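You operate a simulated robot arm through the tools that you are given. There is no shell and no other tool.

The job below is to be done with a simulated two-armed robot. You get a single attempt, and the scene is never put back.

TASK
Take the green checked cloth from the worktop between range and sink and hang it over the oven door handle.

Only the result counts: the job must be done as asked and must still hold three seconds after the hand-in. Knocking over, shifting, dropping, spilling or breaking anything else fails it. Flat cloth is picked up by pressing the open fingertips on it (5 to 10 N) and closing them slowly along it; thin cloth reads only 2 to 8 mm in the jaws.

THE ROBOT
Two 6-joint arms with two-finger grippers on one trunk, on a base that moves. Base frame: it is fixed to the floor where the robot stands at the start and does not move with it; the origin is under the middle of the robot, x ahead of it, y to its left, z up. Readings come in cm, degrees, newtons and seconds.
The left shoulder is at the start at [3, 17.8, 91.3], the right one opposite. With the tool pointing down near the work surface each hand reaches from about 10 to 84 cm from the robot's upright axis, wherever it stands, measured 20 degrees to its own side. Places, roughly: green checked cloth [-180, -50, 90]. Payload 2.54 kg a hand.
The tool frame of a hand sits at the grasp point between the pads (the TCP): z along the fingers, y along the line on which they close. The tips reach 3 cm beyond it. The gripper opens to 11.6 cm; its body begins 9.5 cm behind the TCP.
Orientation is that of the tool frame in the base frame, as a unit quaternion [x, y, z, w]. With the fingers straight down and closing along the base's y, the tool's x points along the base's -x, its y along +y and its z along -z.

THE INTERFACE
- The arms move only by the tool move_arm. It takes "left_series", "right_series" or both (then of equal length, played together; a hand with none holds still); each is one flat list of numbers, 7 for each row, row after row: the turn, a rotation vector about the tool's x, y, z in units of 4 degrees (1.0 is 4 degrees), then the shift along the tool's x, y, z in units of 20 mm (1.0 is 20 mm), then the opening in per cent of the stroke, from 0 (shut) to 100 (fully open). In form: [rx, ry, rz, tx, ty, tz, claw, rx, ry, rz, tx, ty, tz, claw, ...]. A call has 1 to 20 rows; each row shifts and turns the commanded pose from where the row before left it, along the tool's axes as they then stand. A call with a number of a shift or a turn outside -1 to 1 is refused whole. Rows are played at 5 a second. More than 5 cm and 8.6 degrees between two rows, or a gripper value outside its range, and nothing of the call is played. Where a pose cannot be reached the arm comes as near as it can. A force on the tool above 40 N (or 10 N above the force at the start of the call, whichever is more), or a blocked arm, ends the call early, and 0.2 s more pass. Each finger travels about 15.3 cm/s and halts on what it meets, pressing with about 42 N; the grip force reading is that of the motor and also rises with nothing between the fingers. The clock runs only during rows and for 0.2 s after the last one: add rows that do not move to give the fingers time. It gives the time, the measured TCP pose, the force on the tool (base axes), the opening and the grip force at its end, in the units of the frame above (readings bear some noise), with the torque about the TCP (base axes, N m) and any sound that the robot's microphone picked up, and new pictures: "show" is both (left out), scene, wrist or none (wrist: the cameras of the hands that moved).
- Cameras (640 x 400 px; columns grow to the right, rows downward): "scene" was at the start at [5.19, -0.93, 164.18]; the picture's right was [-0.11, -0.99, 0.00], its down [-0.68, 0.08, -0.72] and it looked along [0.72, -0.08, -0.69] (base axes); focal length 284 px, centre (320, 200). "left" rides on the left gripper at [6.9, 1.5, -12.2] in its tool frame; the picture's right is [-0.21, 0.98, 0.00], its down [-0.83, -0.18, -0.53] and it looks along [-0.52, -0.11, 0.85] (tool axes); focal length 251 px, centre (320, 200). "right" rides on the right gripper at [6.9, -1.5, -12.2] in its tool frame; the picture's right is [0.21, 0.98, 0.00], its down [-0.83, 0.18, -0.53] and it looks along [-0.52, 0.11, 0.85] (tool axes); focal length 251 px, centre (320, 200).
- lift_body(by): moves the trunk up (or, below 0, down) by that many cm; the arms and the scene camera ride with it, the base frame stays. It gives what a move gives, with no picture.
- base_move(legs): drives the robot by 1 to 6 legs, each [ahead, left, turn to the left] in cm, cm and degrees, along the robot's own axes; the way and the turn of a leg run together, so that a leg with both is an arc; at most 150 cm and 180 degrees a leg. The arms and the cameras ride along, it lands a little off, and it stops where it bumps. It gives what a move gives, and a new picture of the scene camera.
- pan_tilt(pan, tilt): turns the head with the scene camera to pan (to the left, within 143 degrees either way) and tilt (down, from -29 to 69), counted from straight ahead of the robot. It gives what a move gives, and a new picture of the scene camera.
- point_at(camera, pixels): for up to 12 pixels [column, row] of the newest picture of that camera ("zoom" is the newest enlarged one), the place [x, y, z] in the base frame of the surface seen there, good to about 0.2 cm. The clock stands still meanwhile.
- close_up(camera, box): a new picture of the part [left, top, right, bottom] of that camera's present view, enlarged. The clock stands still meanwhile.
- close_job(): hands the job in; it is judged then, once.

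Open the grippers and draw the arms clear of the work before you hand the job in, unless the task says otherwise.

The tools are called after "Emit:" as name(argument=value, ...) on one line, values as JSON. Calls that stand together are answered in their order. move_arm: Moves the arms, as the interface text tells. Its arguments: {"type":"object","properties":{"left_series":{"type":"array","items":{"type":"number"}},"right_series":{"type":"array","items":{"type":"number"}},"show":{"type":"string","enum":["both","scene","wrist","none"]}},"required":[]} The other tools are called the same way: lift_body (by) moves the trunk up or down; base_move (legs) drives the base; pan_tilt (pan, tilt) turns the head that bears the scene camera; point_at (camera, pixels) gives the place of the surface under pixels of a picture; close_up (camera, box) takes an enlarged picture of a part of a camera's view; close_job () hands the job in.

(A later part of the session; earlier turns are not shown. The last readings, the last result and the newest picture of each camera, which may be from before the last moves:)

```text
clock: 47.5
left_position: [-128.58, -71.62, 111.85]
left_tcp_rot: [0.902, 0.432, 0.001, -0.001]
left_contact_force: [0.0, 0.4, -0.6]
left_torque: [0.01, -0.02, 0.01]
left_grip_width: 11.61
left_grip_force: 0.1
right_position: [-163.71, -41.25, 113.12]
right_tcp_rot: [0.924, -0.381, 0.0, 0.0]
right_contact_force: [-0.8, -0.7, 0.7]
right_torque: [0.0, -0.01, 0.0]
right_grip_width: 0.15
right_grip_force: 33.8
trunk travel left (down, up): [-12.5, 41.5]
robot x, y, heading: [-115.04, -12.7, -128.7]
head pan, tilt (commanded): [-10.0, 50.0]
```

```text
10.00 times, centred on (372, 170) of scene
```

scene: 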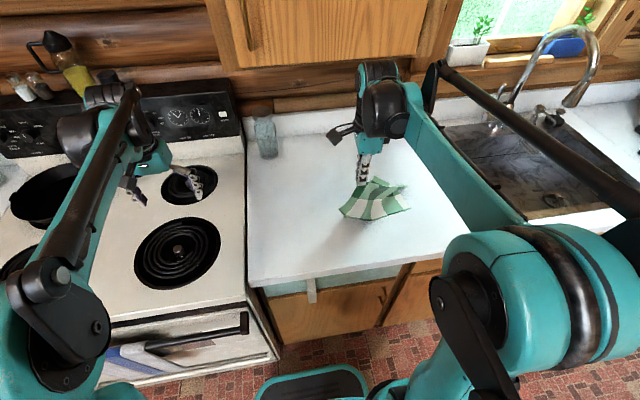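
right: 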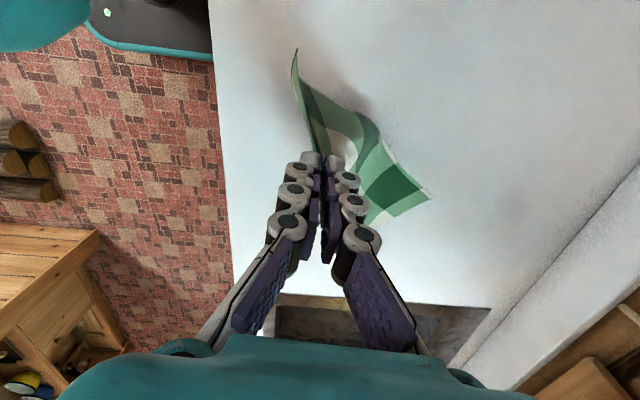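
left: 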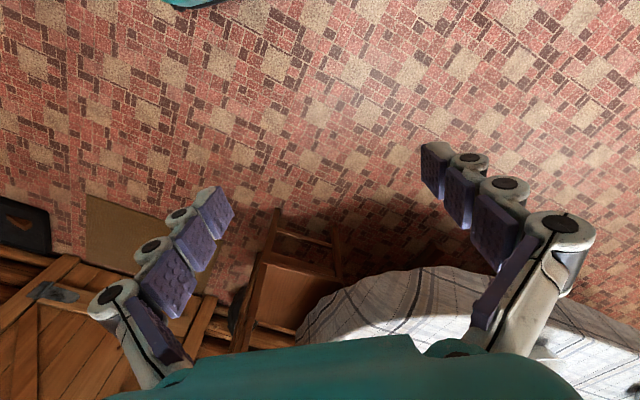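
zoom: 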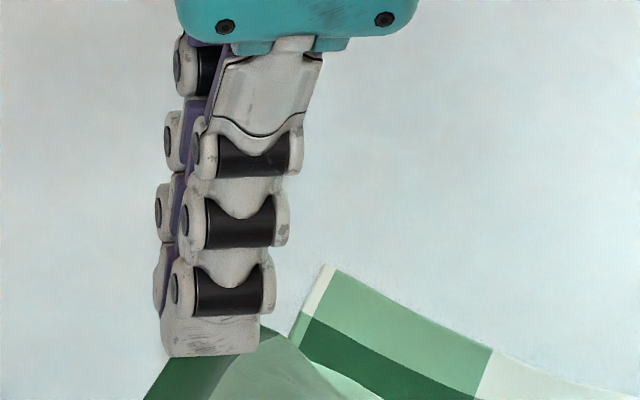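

Only about half a centimetre of cloth is between the tips, a marginal hold. I lay the cloth back down on the counter, moving left while lowering, so I can regrasp more of it.

Emit:
move_arm(right_series=[0, 0, 0, 0.3, 0, 0.85, 0, 0, 0, 0, 0.3, 0, 0.85, 0, 0, 0, 0, 0.3, 0, 0.85, 0, 0, 0, 0, 0.3, 0, 0.85, 0, 0, 0, 0, 0.3, 0, 0.85, 0, 0, 0, 0, 0.3, 0, 0.85, 0, 0, 0, 0, 0.3, 0, 0.85, 0, 0, 0, 0, 0.3, 0, 0.85, 0, 0, 0, 0, 0.3, 0, 0.85, 0, 0, 0, 0, 0.3, 0, 0.85, 0, 0, 0, 0, 0, 0, 0, 0, 0, 0, 0, 0, 0, 0, 0], show="both")

Emit:
close_up(camera="scene", box=[290, 130, 450, 230])

```text
clock: 50.1
left_position: [-128.63, -71.6, 111.89]
left_tcp_rot: [0.902, 0.432, -0.001, 0.0]
left_contact_force: [-0.3, -1.1, 0.2]
left_torque: [0.01, 0.0, 0.02]
left_grip_width: 11.6
left_grip_force: 0.0
right_position: [-159.37, -45.74, 96.2]
right_tcp_rot: [0.924, -0.382, 0.0, 0.0]
right_contact_force: [-0.3, 0.0, -1.5]
right_torque: [0.0, 0.01, -0.01]
right_grip_width: 0.34
right_grip_force: 30.7
trunk travel left (down, up): [-12.5, 41.5]
robot x, y, heading: [-114.91, -12.91, -129.0]
head pan, tilt (commanded): [-10.0, 50.0]
```

scene: 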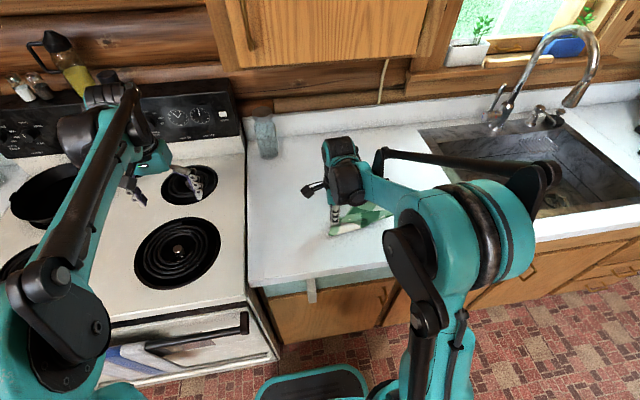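
right: 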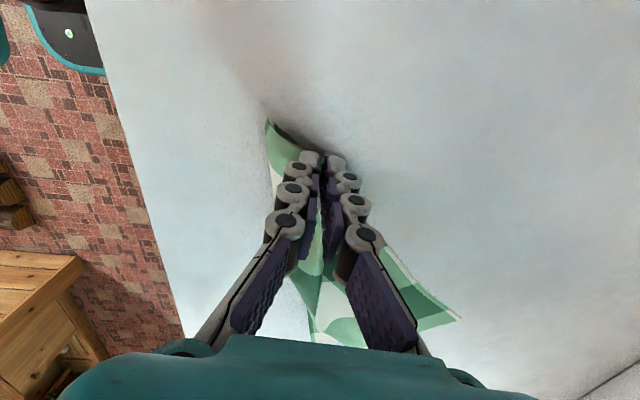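

```text
4.00 times, centred on (370, 180) of scene
```

zoom: 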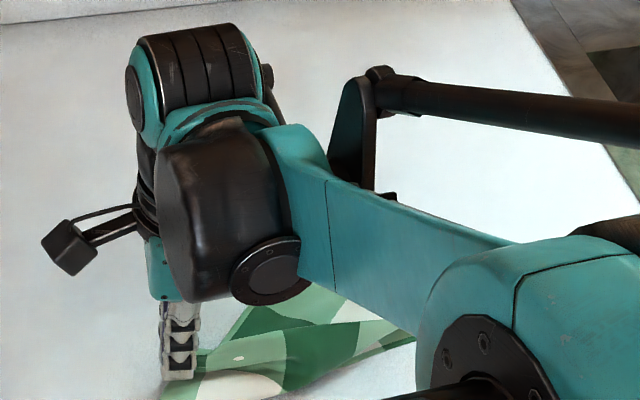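

The cloth is still held (3.4 mm) with a ridge running back between the fingers. I lower another 1.6 cm, then open to 60% to let it lie, and look.

Emit:
move_arm(right_series=[0, 0, 0, 0.2, 0, 0.4, 0, 0, 0, 0, 0.2, 0, 0.4, 0, 0, 0, 0, 0, 0, 0, 10, 0, 0, 0, 0, 0, 0, 25, 0, 0, 0, 0, 0, 0, 40, 0, 0, 0, 0, 0, 0, 60, 0, 0, 0, 0, 0, 0, 60], show="wrist")

```text
clock: 51.7
left_position: [-128.53, -71.57, 111.83]
left_tcp_rot: [0.902, 0.432, 0.0, 0.0]
left_contact_force: [-0.2, -0.5, 1.1]
left_torque: [0.01, -0.01, -0.02]
left_grip_width: 11.59
left_grip_force: 0.0
right_position: [-158.98, -46.2, 94.53]
right_tcp_rot: [0.925, -0.381, 0.0, 0.0]
right_contact_force: [-0.2, -0.1, 0.4]
right_torque: [0.02, 0.0, -0.03]
right_grip_width: 6.96
right_grip_force: 0.0
trunk travel left (down, up): [-12.5, 41.5]
robot x, y, heading: [-114.71, -13.1, -128.8]
head pan, tilt (commanded): [-10.0, 50.0]
```

right: 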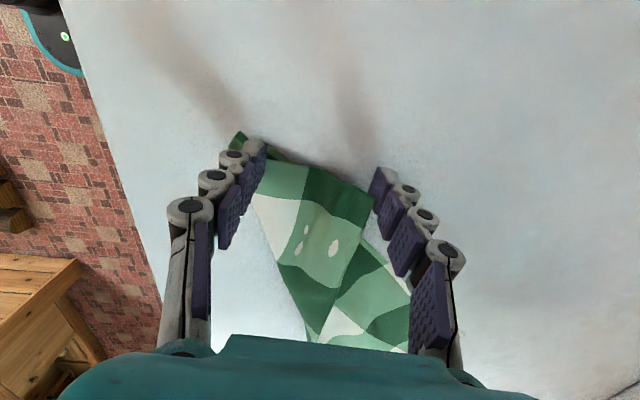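

Opened to 7 cm, the gathered end of the cloth lies between the tips (255,150) and (380,180). I move 1 cm further onto the cloth and press down gently.

Emit:
move_arm(right_series=[0, 0, 0, -0.5, 0, 0, 60, 0, 0, 0, 0, 0, 0.15, 60, 0, 0, 0, 0, 0, 0.1, 60, 0, 0, 0, 0, 0, 0, 60], show="wrist")

```text
clock: 52.7
left_position: [-128.51, -71.61, 111.81]
left_tcp_rot: [0.902, 0.431, 0.0, 0.001]
left_contact_force: [-0.5, -0.2, 0.7]
left_torque: [0.04, -0.03, 0.02]
left_grip_width: 11.59
left_grip_force: 0.0
right_position: [-159.49, -45.62, 94.17]
right_tcp_rot: [0.925, -0.381, -0.001, 0.0]
right_contact_force: [0.5, -0.1, 0.5]
right_torque: [0.02, 0.02, 0.02]
right_grip_width: 6.97
right_grip_force: 0.1
trunk travel left (down, up): [-12.5, 41.5]
robot x, y, heading: [-114.89, -13.13, -128.8]
head pan, tilt (commanded): [-10.0, 50.0]
```

right: 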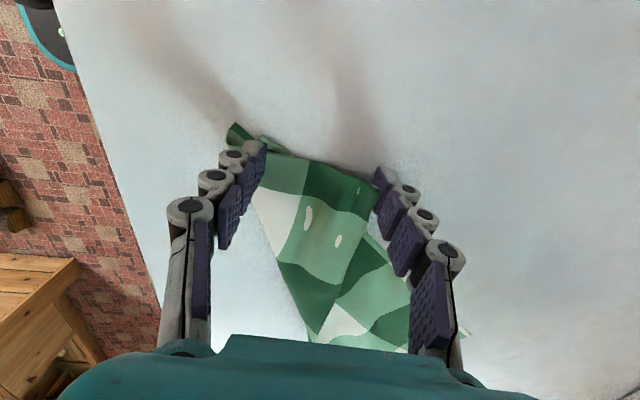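

I measure the edge of the gathered cloth relative to the tips.

Emit:
point_at(camera="right", pixels=[[275, 152], [310, 163], [340, 170], [365, 183], [230, 128], [320, 200], [320, 250], [345, 270], [395, 290], [440, 335]])

Emit:
close_up(camera="right", box=[200, 100, 480, 350])

```text
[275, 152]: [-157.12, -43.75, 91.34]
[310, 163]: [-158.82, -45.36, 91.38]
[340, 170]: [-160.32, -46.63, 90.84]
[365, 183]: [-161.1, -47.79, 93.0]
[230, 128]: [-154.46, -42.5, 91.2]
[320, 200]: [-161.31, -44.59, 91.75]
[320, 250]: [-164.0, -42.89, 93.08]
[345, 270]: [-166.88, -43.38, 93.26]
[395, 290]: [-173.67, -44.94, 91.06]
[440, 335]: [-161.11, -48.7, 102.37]
```

```text
1.60 times, centred on (340, 225) of right
```

zoom: 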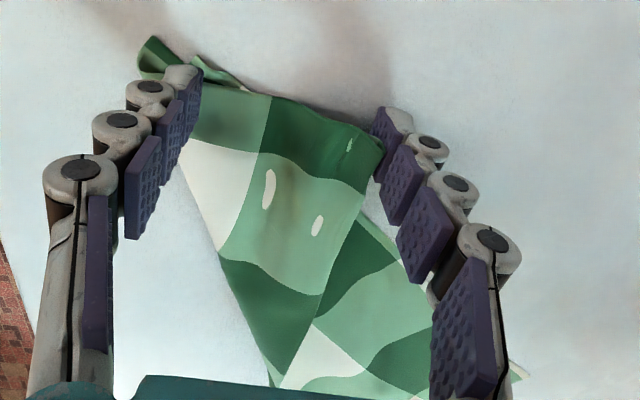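

The cloth's gathered end lies only 0.6 cm from the tip line. I raise slightly, shift 2.5 cm further along the gathered cloth, and lower to contact.

Emit:
move_arm(right_series=[0, 0, 0, 0, 0, -0.4, 60, 0, 0, 0, -0.6, 0.22, 0, 60, 0, 0, 0, -0.6, 0.22, 0, 60, 0, 0, 0, 0, 0, 0.4, 60, 0, 0, 0, 0, 0, 0.08, 60, 0, 0, 0, 0, 0, 0, 60], show="wrist")

```text
clock: 54.1
left_position: [-128.62, -71.59, 112.02]
left_tcp_rot: [0.902, 0.432, 0.0, 0.0]
left_contact_force: [0.2, -0.6, -0.4]
left_torque: [0.02, 0.03, 0.02]
left_grip_width: 11.6
left_grip_force: 0.1
right_position: [-161.84, -44.33, 93.95]
right_tcp_rot: [0.925, -0.381, 0.0, 0.0]
right_contact_force: [0.7, 0.2, -0.4]
right_torque: [0.03, 0.0, -0.02]
right_grip_width: 6.99
right_grip_force: 0.5
trunk travel left (down, up): [-12.5, 41.5]
robot x, y, heading: [-114.84, -12.98, -128.7]
head pan, tilt (commanded): [-10.0, 50.0]
```

right: 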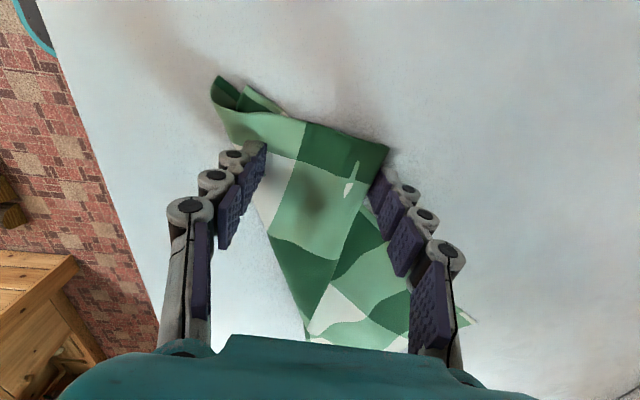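

The gathered cloth is now well between the fingers, its end ~2.5 cm beyond. I press a little more to get light contact.

Emit:
move_arm(right_series=[0, 0, 0, 0, 0, 0.05, 60, 0, 0, 0, 0, 0, 0.03, 60, 0, 0, 0, 0, 0, 0, 60], show="none")

```text
clock: 54.9
left_position: [-128.62, -71.63, 111.81]
left_tcp_rot: [0.902, 0.432, -0.001, 0.0]
left_contact_force: [0.0, 0.5, 0.0]
left_torque: [0.01, -0.03, 0.04]
left_grip_width: 11.61
left_grip_force: 0.1
right_position: [-161.76, -44.51, 93.63]
right_tcp_rot: [0.925, -0.381, 0.0, 0.0]
right_contact_force: [-1.1, -0.2, 3.7]
right_torque: [0.08, -0.11, -0.02]
right_grip_width: 6.87
right_grip_force: 0.1
trunk travel left (down, up): [-12.5, 41.5]
robot x, y, heading: [-114.85, -13.45, -128.8]
head pan, tilt (commanded): [-10.0, 50.0]
```

Contact is 3.7 N. I add half a millimetre and close slowly from 60% to 20%.

Emit:
move_arm(right_series=[0, 0, 0, 0, 0, 0.02, 58, 0, 0, 0, 0, 0, 0, 55, 0, 0, 0, 0, 0, 0, 52, 0, 0, 0, 0, 0, 0, 49, 0, 0, 0, 0, 0, 0, 46, 0, 0, 0, 0, 0, 0, 43, 0, 0, 0, 0, 0, 0, 40, 0, 0, 0, 0, 0, 0, 37, 0, 0, 0, 0, 0, 0, 34, 0, 0, 0, 0, 0, 0, 31, 0, 0, 0, 0, 0, 0, 28, 0, 0, 0, 0, 0, 0, 25], show="wrist")

```text
clock: 55.7
left_position: [-128.54, -71.64, 111.97]
left_tcp_rot: [0.902, 0.432, 0.0, 0.0]
left_contact_force: [0.2, 0.4, -0.9]
left_torque: [-0.03, 0.04, 0.0]
left_grip_width: 11.6
left_grip_force: 0.1
right_position: [-162.02, -44.73, 93.6]
right_tcp_rot: [0.925, -0.381, -0.001, 0.003]
right_contact_force: [1.1, -1.6, 7.8]
right_torque: [-0.06, -0.05, 0.06]
right_grip_width: 6.4
right_grip_force: 1.4
trunk travel left (down, up): [-12.5, 41.5]
robot x, y, heading: [-115.31, -13.0, -129.1]
head pan, tilt (commanded): [-10.0, 50.0]
stopped in row 3 (right hand): the force on the tool passed its limit at 48 N (the readings are from after the stop); the commanded pose is now the measured one
```

right: 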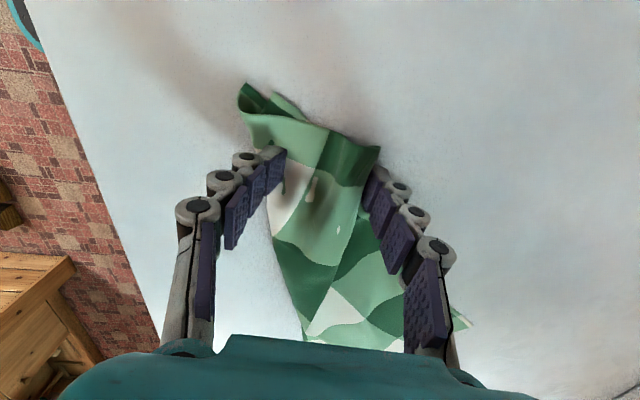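

A force spike stopped the closing at 6.4 cm; the tips are pressing too hard. I raise by 1 mm and check the force.

Emit:
move_arm(right_series=[0, 0, 0, 0, 0, -0.06, 54, 0, 0, 0, 0, 0, 0, 54], show="none")

```text
clock: 56.3
left_position: [-128.53, -71.53, 111.93]
left_tcp_rot: [0.902, 0.431, 0.0, -0.001]
left_contact_force: [-0.4, 0.0, -0.4]
left_torque: [-0.05, 0.02, 0.03]
left_grip_width: 11.59
left_grip_force: 0.1
right_position: [-161.99, -44.72, 93.81]
right_tcp_rot: [0.925, -0.381, -0.002, 0.003]
right_contact_force: [0.4, -0.4, 2.3]
right_torque: [0.01, -0.06, 0.0]
right_grip_width: 6.11
right_grip_force: 0.0
trunk travel left (down, up): [-12.5, 41.5]
robot x, y, heading: [-114.81, -13.1, -128.9]
head pan, tilt (commanded): [-10.0, 50.0]
```

Force is now 2.3 N. I close slowly in smaller steps to 30% with a tiny lift along the way.

Emit:
move_arm(right_series=[0, 0, 0, 0, 0, 0, 52, 0, 0, 0, 0, 0, 0, 50, 0, 0, 0, 0, 0, 0, 48, 0, 0, 0, 0, 0, 0, 46, 0, 0, 0, 0, 0, 0, 44, 0, 0, 0, 0, 0, 0, 42, 0, 0, 0, 0, 0, 0, 40, 0, 0, 0, 0, 0, 0, 38, 0, 0, 0, 0, 0, 0, 36, 0, 0, 0, 0, 0, 0, 34], show="wrist")

```text
clock: 58.2
left_position: [-128.52, -71.53, 111.96]
left_tcp_rot: [0.902, 0.432, -0.001, 0.0]
left_contact_force: [-0.3, 0.6, 1.1]
left_torque: [0.04, -0.01, 0.01]
left_grip_width: 11.61
left_grip_force: 0.1
right_position: [-162.05, -44.91, 93.98]
right_tcp_rot: [0.924, -0.381, -0.003, 0.006]
right_contact_force: [-2.5, -2.2, 25.3]
right_torque: [-0.07, -0.1, 0.0]
right_grip_width: 0.35
right_grip_force: 33.9
trunk travel left (down, up): [-12.5, 41.5]
robot x, y, heading: [-114.98, -12.89, -129.0]
head pan, tilt (commanded): [-10.0, 50.0]
stopped in row 9 (right hand): the force on the tool passed its limit at 49 N (the readings are from after the stop); the commanded pose is now the measured one
```

right: 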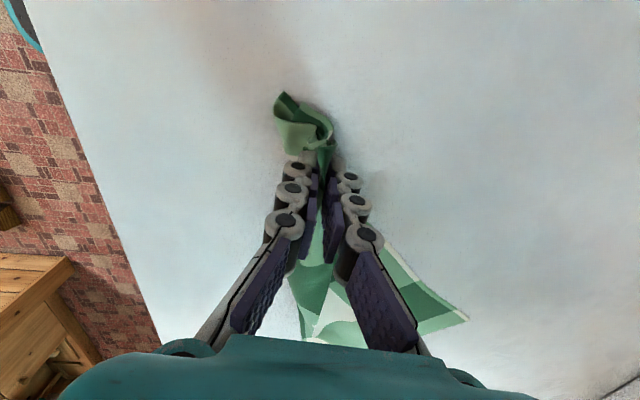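

The fingers are now shut on the gathered cloth (3.5 mm) with its end sticking out at (305,120). I keep them shut and lift slowly.

Emit:
move_arm(right_series=[0, 0, 0, 0, 0, -0.1, 0, 0, 0, 0, 0, 0, -0.2, 0, 0, 0, 0, 0, 0, -0.4, 0, 0, 0, 0, 0, 0, -0.4, 0, 0, 0, 0, 0, 0, 0, 0], show="both")

Emit:
close_up(camera="right", box=[240, 70, 400, 220])

```text
clock: 59.4
left_position: [-128.64, -71.62, 111.85]
left_tcp_rot: [0.902, 0.432, 0.0, -0.001]
left_contact_force: [-0.2, 0.2, -0.1]
left_torque: [-0.01, -0.01, -0.01]
left_grip_width: 11.62
left_grip_force: 0.1
right_position: [-162.04, -44.77, 95.98]
right_tcp_rot: [0.925, -0.381, -0.002, 0.006]
right_contact_force: [-1.3, -0.4, 2.0]
right_torque: [0.02, -0.03, -0.04]
right_grip_width: 0.16
right_grip_force: 27.1
trunk travel left (down, up): [-12.5, 41.5]
robot x, y, heading: [-114.8, -12.79, -128.8]
head pan, tilt (commanded): [-10.0, 50.0]
```

scene: 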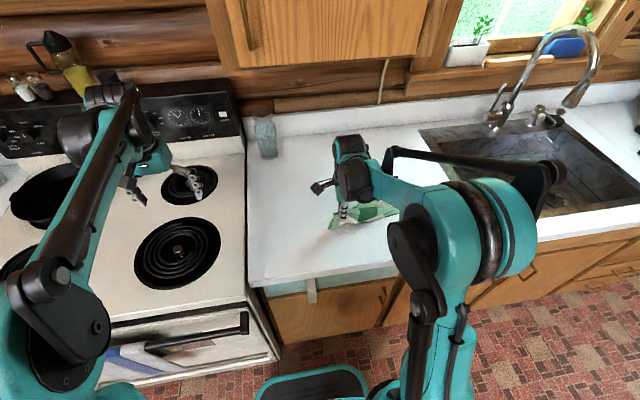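
right: 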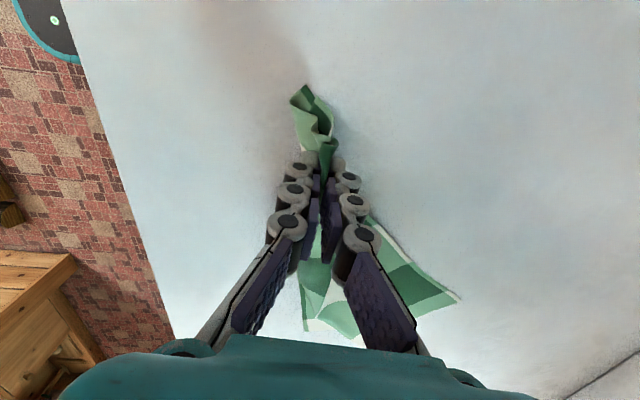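

```text
2.67 times, centred on (320, 145) of right
```

zoom: 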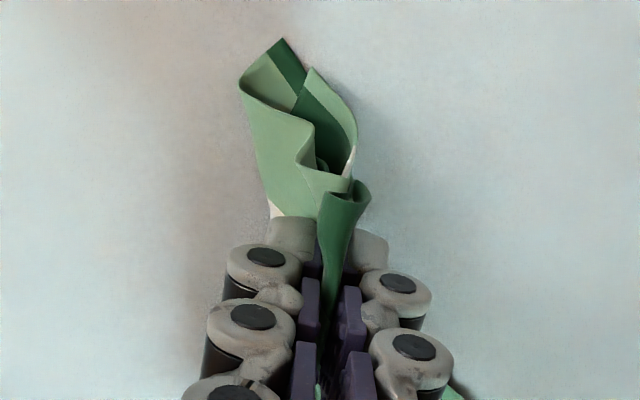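

Now a thick fold sits deep between the pads (grip firm). I lift by 16 cm over the counter, watching the grip.

Emit:
move_arm(right_series=[0, 0, 0, 0, -0.1, -0.8, 0, 0, 0, 0, 0, -0.1, -0.8, 0, 0, 0, 0, 0, -0.1, -0.8, 0, 0, 0, 0, 0, -0.1, -0.8, 0, 0, 0, 0, 0, -0.1, -0.8, 0, 0, 0, 0, 0, -0.1, -0.8, 0, 0, 0, 0, 0, -0.1, -0.8, 0, 0, 0, 0, 0, -0.1, -0.8, 0, 0, 0, 0, 0, -0.1, -0.8, 0, 0, 0, 0, 0, -0.1, -0.8, 0, 0, 0, 0, 0, 0, 0, 0], show="both")

Emit:
close_up(camera="scene", box=[290, 100, 450, 230])

```text
clock: 61.8
left_position: [-128.57, -71.52, 112.01]
left_tcp_rot: [0.902, 0.432, 0.0, 0.0]
left_contact_force: [-0.1, -0.4, 0.7]
left_torque: [-0.02, -0.01, 0.0]
left_grip_width: 11.6
left_grip_force: 0.0
right_position: [-160.61, -43.25, 112.06]
right_tcp_rot: [0.925, -0.381, -0.003, 0.006]
right_contact_force: [-0.3, 0.4, -0.8]
right_torque: [-0.03, 0.01, -0.01]
right_grip_width: 0.65
right_grip_force: 33.7
trunk travel left (down, up): [-12.5, 41.5]
robot x, y, heading: [-115.03, -13.13, -128.6]
head pan, tilt (commanded): [-10.0, 50.0]
```

scene: 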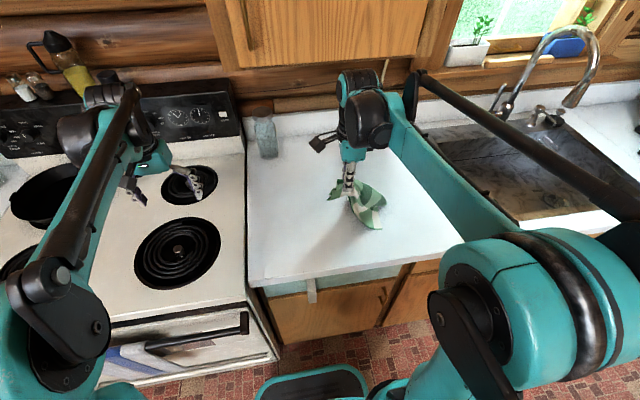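
right: 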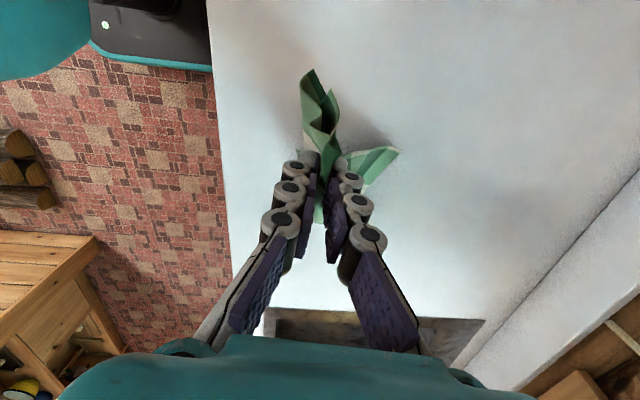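

```text
3.08 times, centred on (370, 165) of scene
```

zoom: 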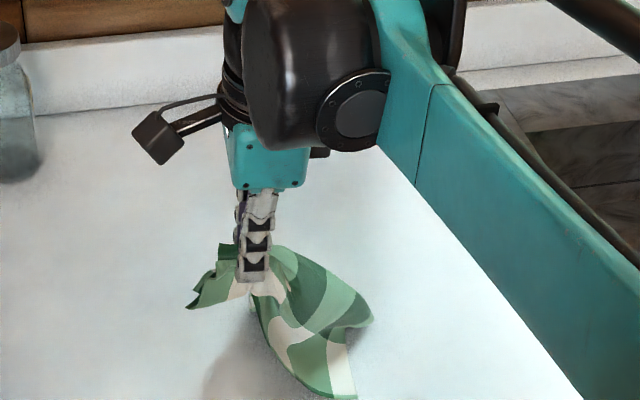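

The grip now reads 6.5 mm with the cloth hanging freely. I raise the trunk 15 cm so the cloth's lower end clears the counter and cooktop.

Emit:
lift_body(by=15)

Emit:
close_up(camera="scene", box=[260, 100, 480, 260])

```text
clock: 63.6
left_position: [-128.62, -71.69, 126.93]
left_tcp_rot: [0.902, 0.432, 0.0, 0.0]
left_contact_force: [-1.6, -0.3, -0.1]
left_torque: [0.01, 0.01, -0.02]
left_grip_width: 11.61
left_grip_force: 0.1
right_position: [-160.6, -43.33, 127.07]
right_tcp_rot: [0.925, -0.381, -0.003, 0.005]
right_contact_force: [0.6, 0.0, -0.4]
right_torque: [0.03, 0.02, -0.02]
right_grip_width: 0.49
right_grip_force: 31.2
trunk travel left (down, up): [-27.5, 26.5]
robot x, y, heading: [-115.03, -13.35, -128.7]
head pan, tilt (commanded): [-10.0, 50.0]
```

```text
2.50 times, centred on (370, 180) of scene
```

zoom: 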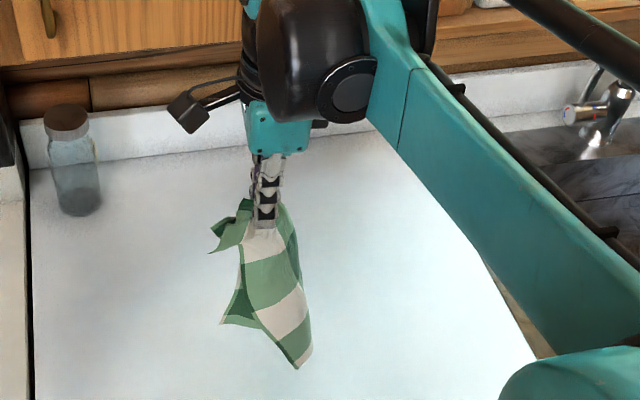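

The cloth hangs free of the counter from the tips. I measure its lower corner height.

Emit:
point_at(camera="zoom", pixels=[[298, 362], [305, 340], [230, 318], [262, 250], [215, 245], [265, 220], [290, 290]])

```text
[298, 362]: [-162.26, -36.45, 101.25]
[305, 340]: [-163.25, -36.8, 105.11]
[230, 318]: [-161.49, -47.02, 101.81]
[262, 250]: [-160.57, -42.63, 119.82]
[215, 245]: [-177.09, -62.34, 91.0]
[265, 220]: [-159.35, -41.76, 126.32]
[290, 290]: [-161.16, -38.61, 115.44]
```

The lower end is at z 101, 23 cm below the tips, and about 11 cm wide. I back off 15 cm and then move left 47 cm so the hand comes above the free right part of the bar.

Emit:
base_move(legs=[[-15, 0, 0], [0, 47, 0]])

```text
clock: 67.3
left_position: [-82.73, -89.13, 126.79]
left_tcp_rot: [0.902, 0.433, 0.0, 0.0]
left_contact_force: [-0.6, 0.2, 1.2]
left_torque: [0.0, 0.0, -0.03]
left_grip_width: 11.61
left_grip_force: 0.1
right_position: [-114.62, -60.71, 126.93]
right_tcp_rot: [0.924, -0.382, -0.002, 0.006]
right_contact_force: [0.6, 0.0, -1.6]
right_torque: [0.05, 0.02, -0.01]
right_grip_width: 0.61
right_grip_force: 36.0
trunk travel left (down, up): [-27.5, 26.5]
robot x, y, heading: [-69.27, -30.39, -128.7]
head pan, tilt (commanded): [-10.0, 50.0]
```

scene: 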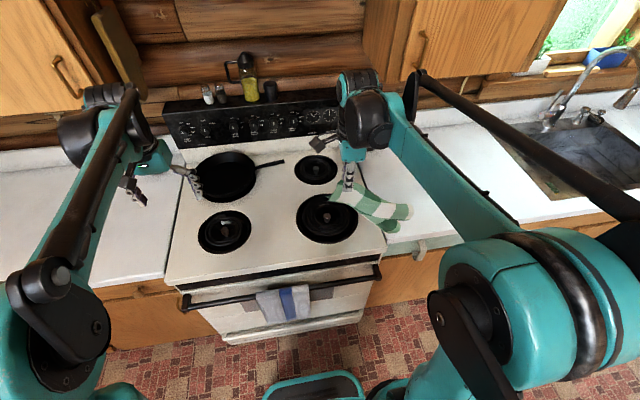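

The hand is now above the range's right front; the bar runs (185,303)–(378,270) and the towel's right edge is near (310,295). I re-measure these.

Emit:
point_at(camera="scene", pixels=[[311, 286], [309, 300], [320, 285], [335, 281], [350, 278], [365, 275], [378, 270], [376, 280], [340, 268], [300, 267], [340, 258]])

Emit:
close_up(camera="scene", box=[230, 220, 430, 345])

```text
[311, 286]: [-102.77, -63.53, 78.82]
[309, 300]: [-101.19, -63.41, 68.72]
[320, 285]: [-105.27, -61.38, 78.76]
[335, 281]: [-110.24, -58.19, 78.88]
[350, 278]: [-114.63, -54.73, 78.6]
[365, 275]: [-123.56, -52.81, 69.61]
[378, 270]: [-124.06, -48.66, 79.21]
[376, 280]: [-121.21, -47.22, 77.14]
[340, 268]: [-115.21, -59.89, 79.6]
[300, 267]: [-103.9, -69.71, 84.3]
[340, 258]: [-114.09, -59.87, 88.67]
```

```text
3.20 times, centred on (330, 282) of scene
```

zoom: 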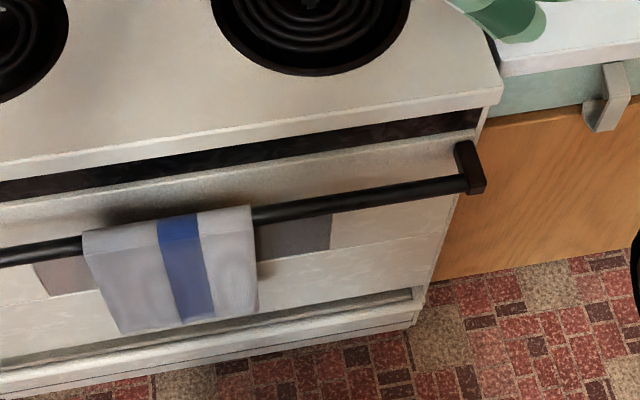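

The free bar section runs from u of the towel's right edge [-102.8,-63.5] to the bracket at [-121,-47]; its middle is about [-112,-57], bar top z 79. I turn the right hand back by 80° about the vertical so the closing line is along the bar.

Emit:
move_arm(right_series=[0, 0, -1, 0, 0, 0, 0, 0, 0, -1, 0, 0, 0, 0, 0, 0, -1, 0, 0, 0, 0, 0, 0, -1, 0, 0, 0, 0, 0, 0, -1, 0, 0, 0, 0, 0, 0, -1, 0, 0, 0, 0, 0, 0, -1, 0, 0, 0, 0, 0, 0, -1, 0, 0, 0, 0, 0, 0, -1, 0, 0, 0, 0, 0, 0, -1, 0, 0, 0, 0, 0, 0, -1, 0, 0, 0, 0, 0, 0, -1, 0, 0, 0, 0, 0, 0, -1, 0, 0, 0, 0, 0, 0, -1, 0, 0, 0, 0, 0, 0, -1, 0, 0, 0, 0, 0, 0, -1, 0, 0, 0, 0, 0, 0, -1, 0, 0, 0, 0, 0, 0, -1, 0, 0, 0, 0, 0, 0, -1, 0, 0, 0, 0, 0, 0, -1, 0, 0, 0, 0], show="both")

```text
clock: 71.5
left_position: [-82.68, -89.12, 126.97]
left_tcp_rot: [0.902, 0.432, 0.0, 0.0]
left_contact_force: [0.0, -0.2, 0.3]
left_torque: [-0.01, -0.01, -0.01]
left_grip_width: 11.61
left_grip_force: 0.1
right_position: [-114.63, -60.62, 126.98]
right_tcp_rot: [0.953, 0.302, -0.006, 0.003]
right_contact_force: [0.0, -0.1, -2.0]
right_torque: [-0.01, 0.03, 0.0]
right_grip_width: 0.55
right_grip_force: 36.2
trunk travel left (down, up): [-27.5, 26.5]
robot x, y, heading: [-68.84, -30.62, -128.8]
head pan, tilt (commanded): [-10.0, 50.0]
```

scene: 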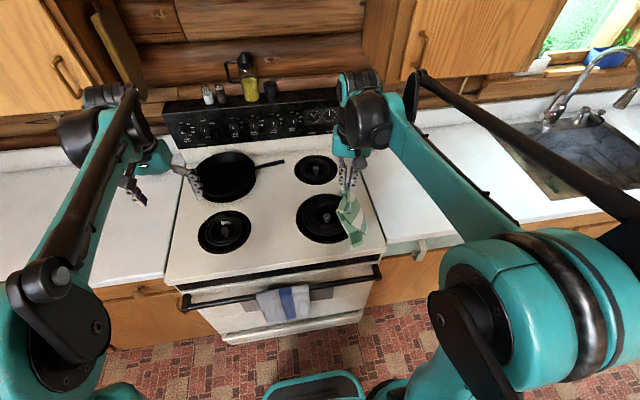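
right: 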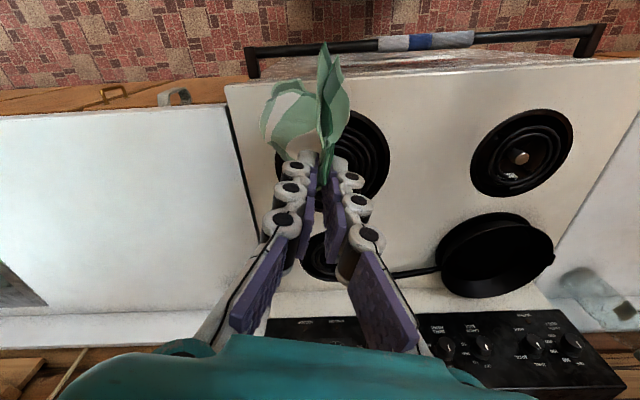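

The hand needs 16° more to align with the bar. I finish the turn and let the cloth settle, then look at its shape.

Emit:
move_arm(right_series=[0, 0, -1, 0, 0, 0, 0, 0, 0, -1, 0, 0, 0, 0, 0, 0, -1, 0, 0, 0, 0, 0, 0, -1, 0, 0, 0, 0, 0, 0, 0, 0, 0, 0, 0, 0, 0, 0, 0, 0, 0, 0, 0, 0, 0, 0, 0, 0, 0, 0, 0, 0, 0, 0, 0, 0], show="wrist")

Emit:
close_up(camera="scene", box=[270, 120, 430, 280])

```text
clock: 73.3
left_position: [-82.8, -89.11, 126.89]
left_tcp_rot: [0.902, 0.432, 0.0, 0.0]
left_contact_force: [1.1, -0.1, -0.5]
left_torque: [-0.01, -0.01, 0.0]
left_grip_width: 11.6
left_grip_force: 0.2
right_position: [-114.69, -60.65, 127.05]
right_tcp_rot: [0.902, 0.432, -0.005, 0.001]
right_contact_force: [0.8, -0.8, -1.7]
right_torque: [0.1, 0.11, 0.0]
right_grip_width: 0.55
right_grip_force: 37.7
trunk travel left (down, up): [-27.5, 26.5]
robot x, y, heading: [-69.16, -30.69, -128.9]
head pan, tilt (commanded): [-10.0, 50.0]
```

right: 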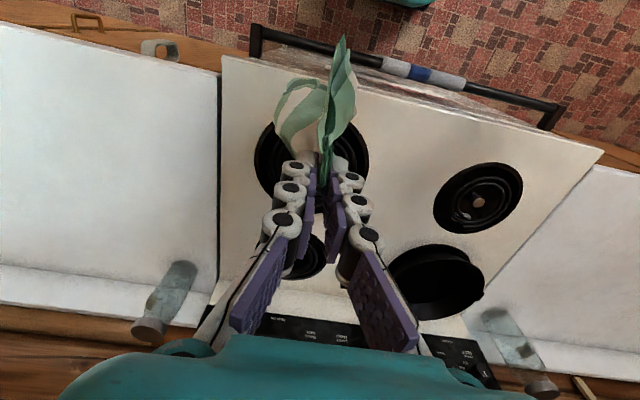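

```text
2.50 times, centred on (350, 200) of scene
```

zoom: 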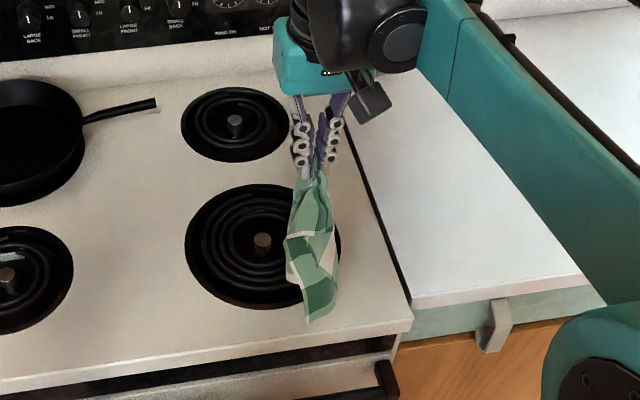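

The bundle hangs narrow below the tips. I measure its bottom and sides to see how it is oriented relative to the bar.

Emit:
point_at(camera="zoom", pixels=[[310, 316], [330, 300], [300, 280], [292, 270], [335, 275], [290, 240], [332, 240], [312, 200], [320, 180], [310, 260]])

```text
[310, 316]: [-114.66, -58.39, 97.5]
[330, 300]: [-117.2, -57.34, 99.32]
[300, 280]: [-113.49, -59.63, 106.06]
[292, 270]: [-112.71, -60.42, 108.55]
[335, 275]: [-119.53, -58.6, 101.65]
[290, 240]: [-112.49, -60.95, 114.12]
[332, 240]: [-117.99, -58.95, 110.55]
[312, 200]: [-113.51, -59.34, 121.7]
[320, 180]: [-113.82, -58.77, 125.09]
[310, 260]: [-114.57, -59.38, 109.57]
```

The bundle is about 7 cm wide along the bar and its end is at z 97.5. To avoid catching on the cooktop, I first bring the hand 6 cm toward the robot, then lower 14 cm so the end hangs just above bar height in front of the cooktop edge.

Emit:
move_arm(right_series=[0, 0, 0, 0.5, 0, 0, 0, 0, 0, 0, 0.5, 0, 0, 0, 0, 0, 0, 0.5, 0, 0, 0, 0, 0, 0, 0.5, 0, 0, 0, 0, 0, 0, 0.5, 0, 0, 0, 0, 0, 0, 0.5, 0, 0, 0, 0, 0, 0, 0, 0, 0.5, 0, 0, 0, 0, 0, 0, 0.5, 0, 0, 0, 0, 0, 0, 0.5, 0, 0, 0, 0, 0, 0, 0.5, 0, 0, 0, 0, 0, 0, 0.5, 0, 0, 0, 0, 0, 0, 0.5, 0, 0, 0, 0, 0, 0, 0.5, 0, 0, 0, 0, 0, 0, 0.5, 0, 0, 0, 0, 0, 0, 0.5, 0, 0, 0, 0, 0, 0, 0.5, 0, 0, 0, 0, 0, 0, 0.5, 0, 0, 0, 0, 0, 0, 0.5, 0, 0, 0, 0, 0, 0, 0.5, 0, 0, 0, 0, 0, 0, 0.5, 0], show="both")

Emit:
move_arm(right_series=[0, 0, 0, 0, 0, 0, 0, 0, 0, 0, 0, 0, 0, 0, 0, 0, 0, 0, 0, 0, 0], show="scene")

Emit:
close_up(camera="scene", box=[250, 150, 450, 330])

```text
clock: 77.5
left_position: [-82.78, -89.12, 127.01]
left_tcp_rot: [0.902, 0.432, -0.001, 0.0]
left_contact_force: [-0.2, 0.3, 0.1]
left_torque: [0.03, 0.04, 0.01]
left_grip_width: 11.59
left_grip_force: 0.0
right_position: [-111.02, -56.14, 112.88]
right_tcp_rot: [0.902, 0.432, -0.006, 0.002]
right_contact_force: [0.2, -0.3, 1.7]
right_torque: [0.01, 0.02, -0.01]
right_grip_width: 0.48
right_grip_force: 31.0
trunk travel left (down, up): [-27.5, 26.5]
robot x, y, heading: [-69.15, -30.89, -128.6]
head pan, tilt (commanded): [-10.0, 50.0]
```

scene: 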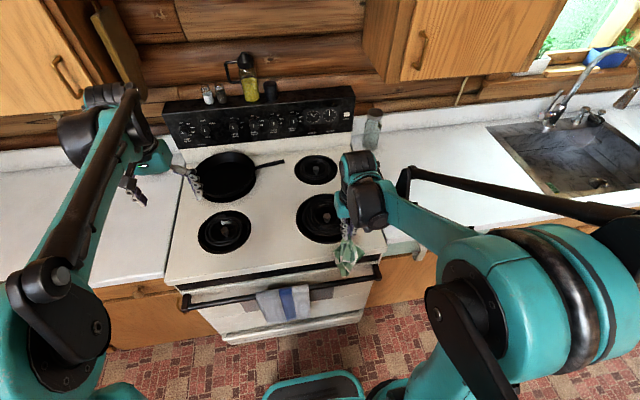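
right: 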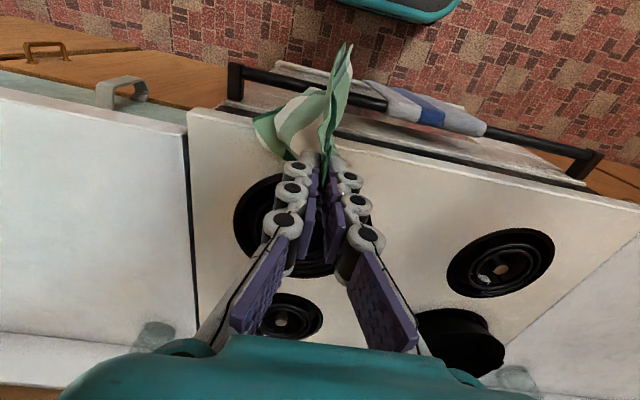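

```text
clock: 78.3
left_position: [-82.84, -89.13, 126.99]
left_tcp_rot: [0.902, 0.432, -0.001, 0.0]
left_contact_force: [0.2, -0.5, -0.2]
left_torque: [-0.02, 0.02, -0.03]
left_grip_width: 11.62
left_grip_force: 0.0
right_position: [-111.06, -56.12, 112.97]
right_tcp_rot: [0.902, 0.432, -0.005, 0.002]
right_contact_force: [0.5, 0.1, 0.6]
right_torque: [-0.06, 0.03, 0.03]
right_grip_width: 0.46
right_grip_force: 30.4
trunk travel left (down, up): [-27.5, 26.5]
robot x, y, heading: [-69.39, -30.43, -128.7]
head pan, tilt (commanded): [-10.0, 50.0]
```

scene: 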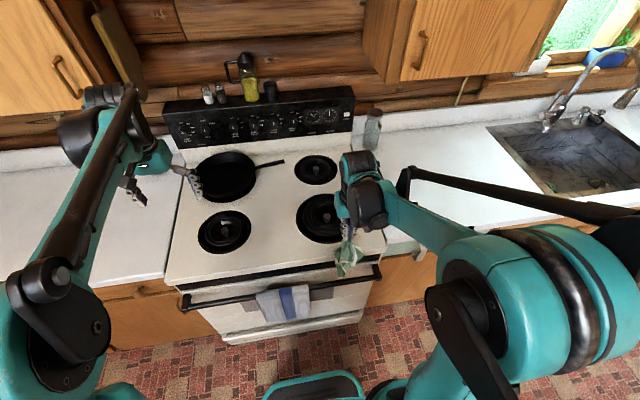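

```text
2.22 times, centred on (350, 240) of scene
```

zoom: 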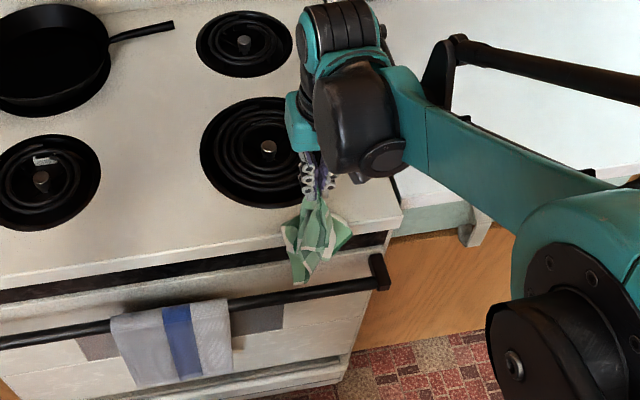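

The cloth's end appears at zoom (300,280), still above the bar. I measure its points again.

Emit:
point_at(camera="zoom", pixels=[[300, 278], [310, 268], [286, 240], [295, 255], [348, 238], [335, 250], [318, 240], [318, 210], [300, 225], [330, 222]])

Emit:
close_up(camera="scene", box=[310, 210, 390, 300])

```text
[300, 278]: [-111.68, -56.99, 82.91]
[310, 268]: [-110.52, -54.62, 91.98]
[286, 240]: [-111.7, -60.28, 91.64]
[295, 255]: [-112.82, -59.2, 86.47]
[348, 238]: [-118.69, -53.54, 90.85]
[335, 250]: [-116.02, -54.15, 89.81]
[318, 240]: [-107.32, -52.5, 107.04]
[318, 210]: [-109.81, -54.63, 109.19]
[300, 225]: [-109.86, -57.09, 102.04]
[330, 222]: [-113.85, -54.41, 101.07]
```

```text
4.44 times, centred on (350, 255) of scene
```

zoom: 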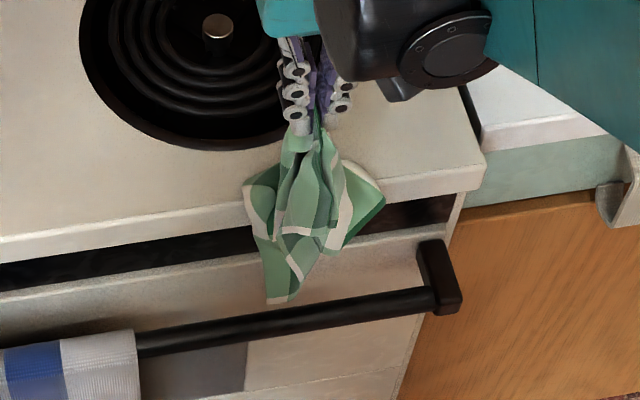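

The lowest point is at z 83 right above the bar line, with wings behind at z 91. I lower 2.5 cm, move 4.3 cm toward the range so the bundle sits against the front above the gap, then start lowering behind the bar.

Emit:
move_arm(right_series=[0, 0, 0, 0, 0, 0.42, 0, 0, 0, 0, 0, 0, 0.42, 0, 0, 0, 0, 0, 0, 0.42, 0, 0, 0, 0, -0.43, 0, 0, 0, 0, 0, 0, -0.43, 0, 0, 0, 0, 0, 0, -0.43, 0, 0, 0, 0, 0, 0, -0.43, 0, 0, 0, 0, 0, 0, -0.43, 0, 0, 0, 0, 0, 0, 0, 0, 0, 0, 0, 0, 0, 0, 0, 0.4, 0, 0, 0, 0, 0, 0, 0.4, 0, 0, 0, 0, 0, 0, 0.4, 0, 0, 0, 0, 0, 0, 0.4, 0, 0, 0, 0, 0, 0, 0.4, 0, 0, 0, 0, 0, 0, 0.4, 0, 0, 0, 0, 0, 0, 0.4, 0, 0, 0, 0, 0, 0, 0.4, 0], show="both")

Emit:
close_up(camera="scene", box=[290, 200, 410, 320])

```text
clock: 81.9
left_position: [-82.67, -89.05, 126.86]
left_tcp_rot: [0.901, 0.433, 0.0, 0.001]
left_contact_force: [-0.5, -0.8, -0.6]
left_torque: [0.01, -0.02, 0.0]
left_grip_width: 11.59
left_grip_force: 0.2
right_position: [-113.82, -59.63, 104.03]
right_tcp_rot: [0.902, 0.431, -0.006, 0.002]
right_contact_force: [-0.6, 0.3, 0.6]
right_torque: [0.0, -0.02, 0.01]
right_grip_width: 0.44
right_grip_force: 30.6
trunk travel left (down, up): [-27.5, 26.5]
robot x, y, heading: [-69.06, -30.46, -128.9]
head pan, tilt (commanded): [-10.0, 50.0]
```

scene: 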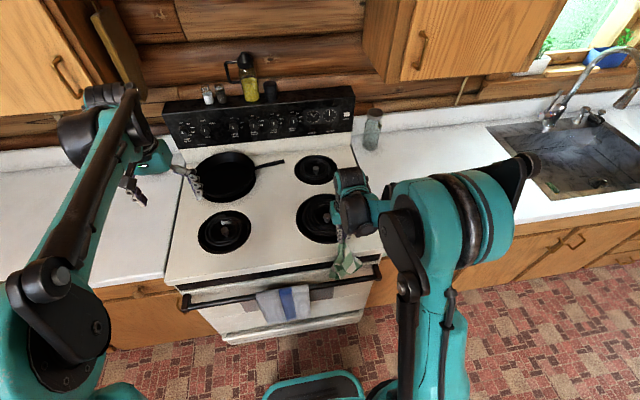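
right: 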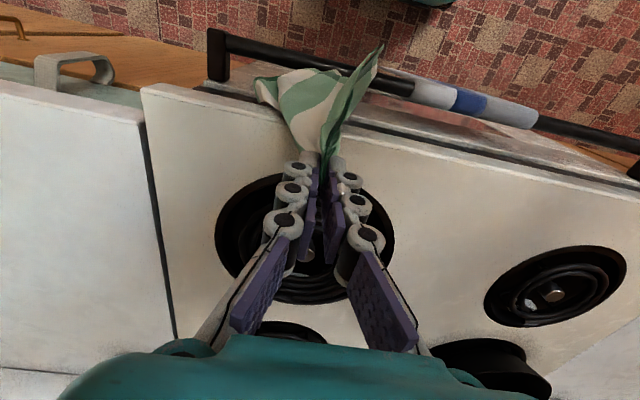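

```text
3.33 times, centred on (350, 260) of scene
```

zoom: 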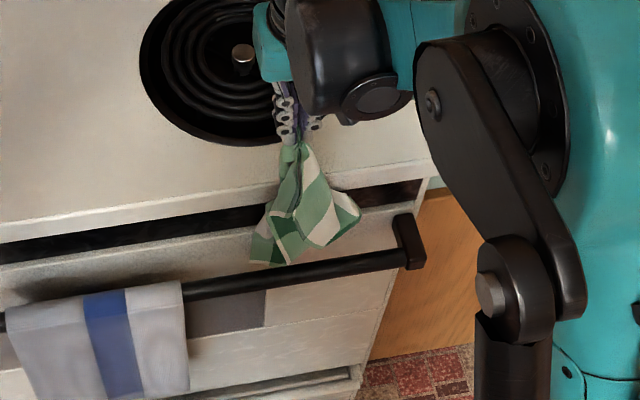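

The bar at zoom (290,275) is seen in front of the cloth, so the cloth's end is going down behind it as wished. I lower 8 cm further slowly.

Emit:
move_arm(right_series=[0, 0, 0, 0, 0, 0.4, 0, 0, 0, 0, 0, 0, 0.4, 0, 0, 0, 0, 0, 0, 0.4, 0, 0, 0, 0, 0, 0, 0.4, 0, 0, 0, 0, 0, 0, 0.4, 0, 0, 0, 0, 0, 0, 0.4, 0, 0, 0, 0, 0, 0, 0.4, 0, 0, 0, 0, 0, 0, 0.4, 0, 0, 0, 0, 0, 0, 0.4, 0, 0, 0, 0, 0, 0, 0.4, 0, 0, 0, 0, 0, 0, 0, 0], show="both")

Emit:
close_up(camera="scene", box=[290, 200, 410, 320])

```text
clock: 84.3
left_position: [-82.78, -89.15, 127.03]
left_tcp_rot: [0.902, 0.432, -0.001, 0.0]
left_contact_force: [-0.6, -0.2, -0.2]
left_torque: [-0.01, 0.01, 0.03]
left_grip_width: 11.6
left_grip_force: 0.1
right_position: [-113.9, -59.46, 96.13]
right_tcp_rot: [0.902, 0.432, -0.006, 0.002]
right_contact_force: [-1.0, -0.2, 0.6]
right_torque: [-0.05, -0.02, 0.03]
right_grip_width: 0.49
right_grip_force: 30.9
trunk travel left (down, up): [-27.5, 26.5]
robot x, y, heading: [-69.64, -30.46, -129.1]
head pan, tilt (commanded): [-10.0, 50.0]
```

scene: 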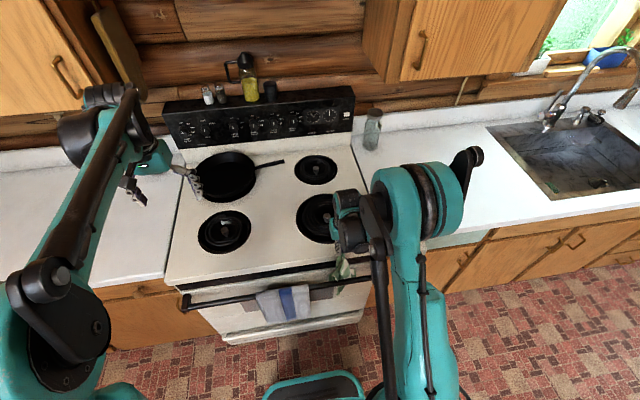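
right: 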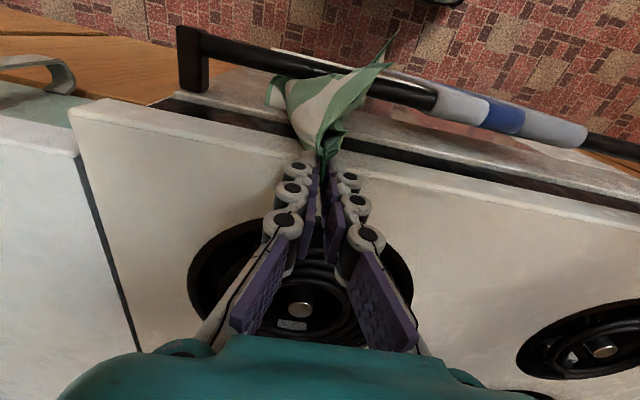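

```text
3.33 times, centred on (350, 260) of scene
```

zoom: 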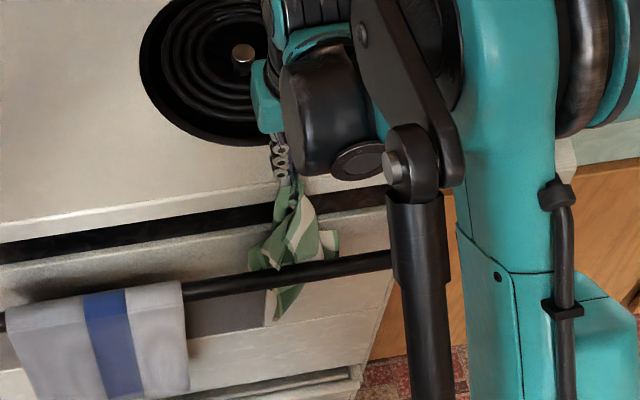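

The cloth now passes down behind the bar (seen below the bar at zoom (283,305)), with the bar in front of it. I shift the hand 1.2 cm toward the robot and lower 3 cm more so the two halves balance.

Emit:
move_arm(right_series=[0, 0, 0, 0.3, 0, 0, 0, 0, 0, 0, 0.3, 0, 0, 0, 0, 0, 0, 0, 0, 0.3, 0, 0, 0, 0, 0, 0, 0.3, 0, 0, 0, 0, 0, 0, 0.3, 0, 0, 0, 0, 0, 0, 0.3, 0, 0, 0, 0, 0, 0, 0.3, 0, 0, 0, 0, 0, 0, 0, 0], show="wrist")

Emit:
close_up(camera="scene", box=[290, 200, 410, 320])

```text
clock: 86.1
left_position: [-82.66, -89.16, 126.92]
left_tcp_rot: [0.902, 0.432, 0.0, -0.001]
left_contact_force: [-0.2, -1.3, -1.2]
left_torque: [0.02, 0.02, 0.03]
left_grip_width: 11.58
left_grip_force: 0.2
right_position: [-113.16, -58.67, 93.14]
right_tcp_rot: [0.902, 0.432, -0.006, 0.002]
right_contact_force: [0.0, 0.1, 0.1]
right_torque: [-0.02, 0.01, 0.0]
right_grip_width: 0.4
right_grip_force: 30.6
trunk travel left (down, up): [-27.5, 26.5]
robot x, y, heading: [-69.06, -30.42, -129.0]
head pan, tilt (commanded): [-10.0, 50.0]
```

right: 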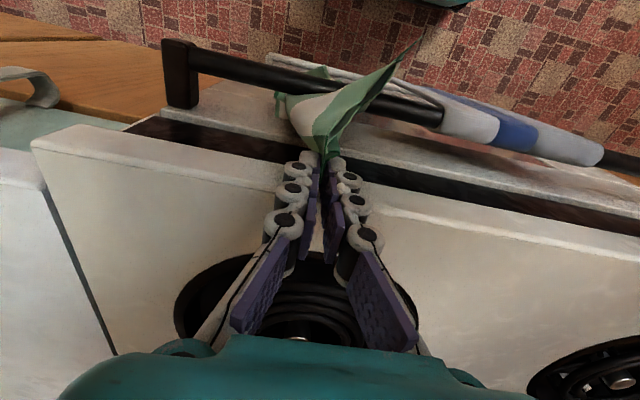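

```text
3.33 times, centred on (350, 260) of scene
```

zoom: 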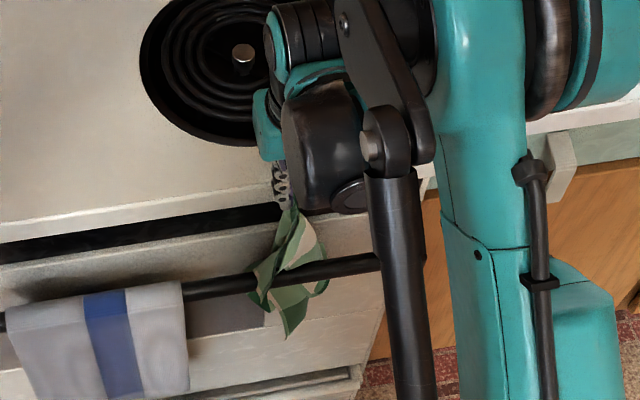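

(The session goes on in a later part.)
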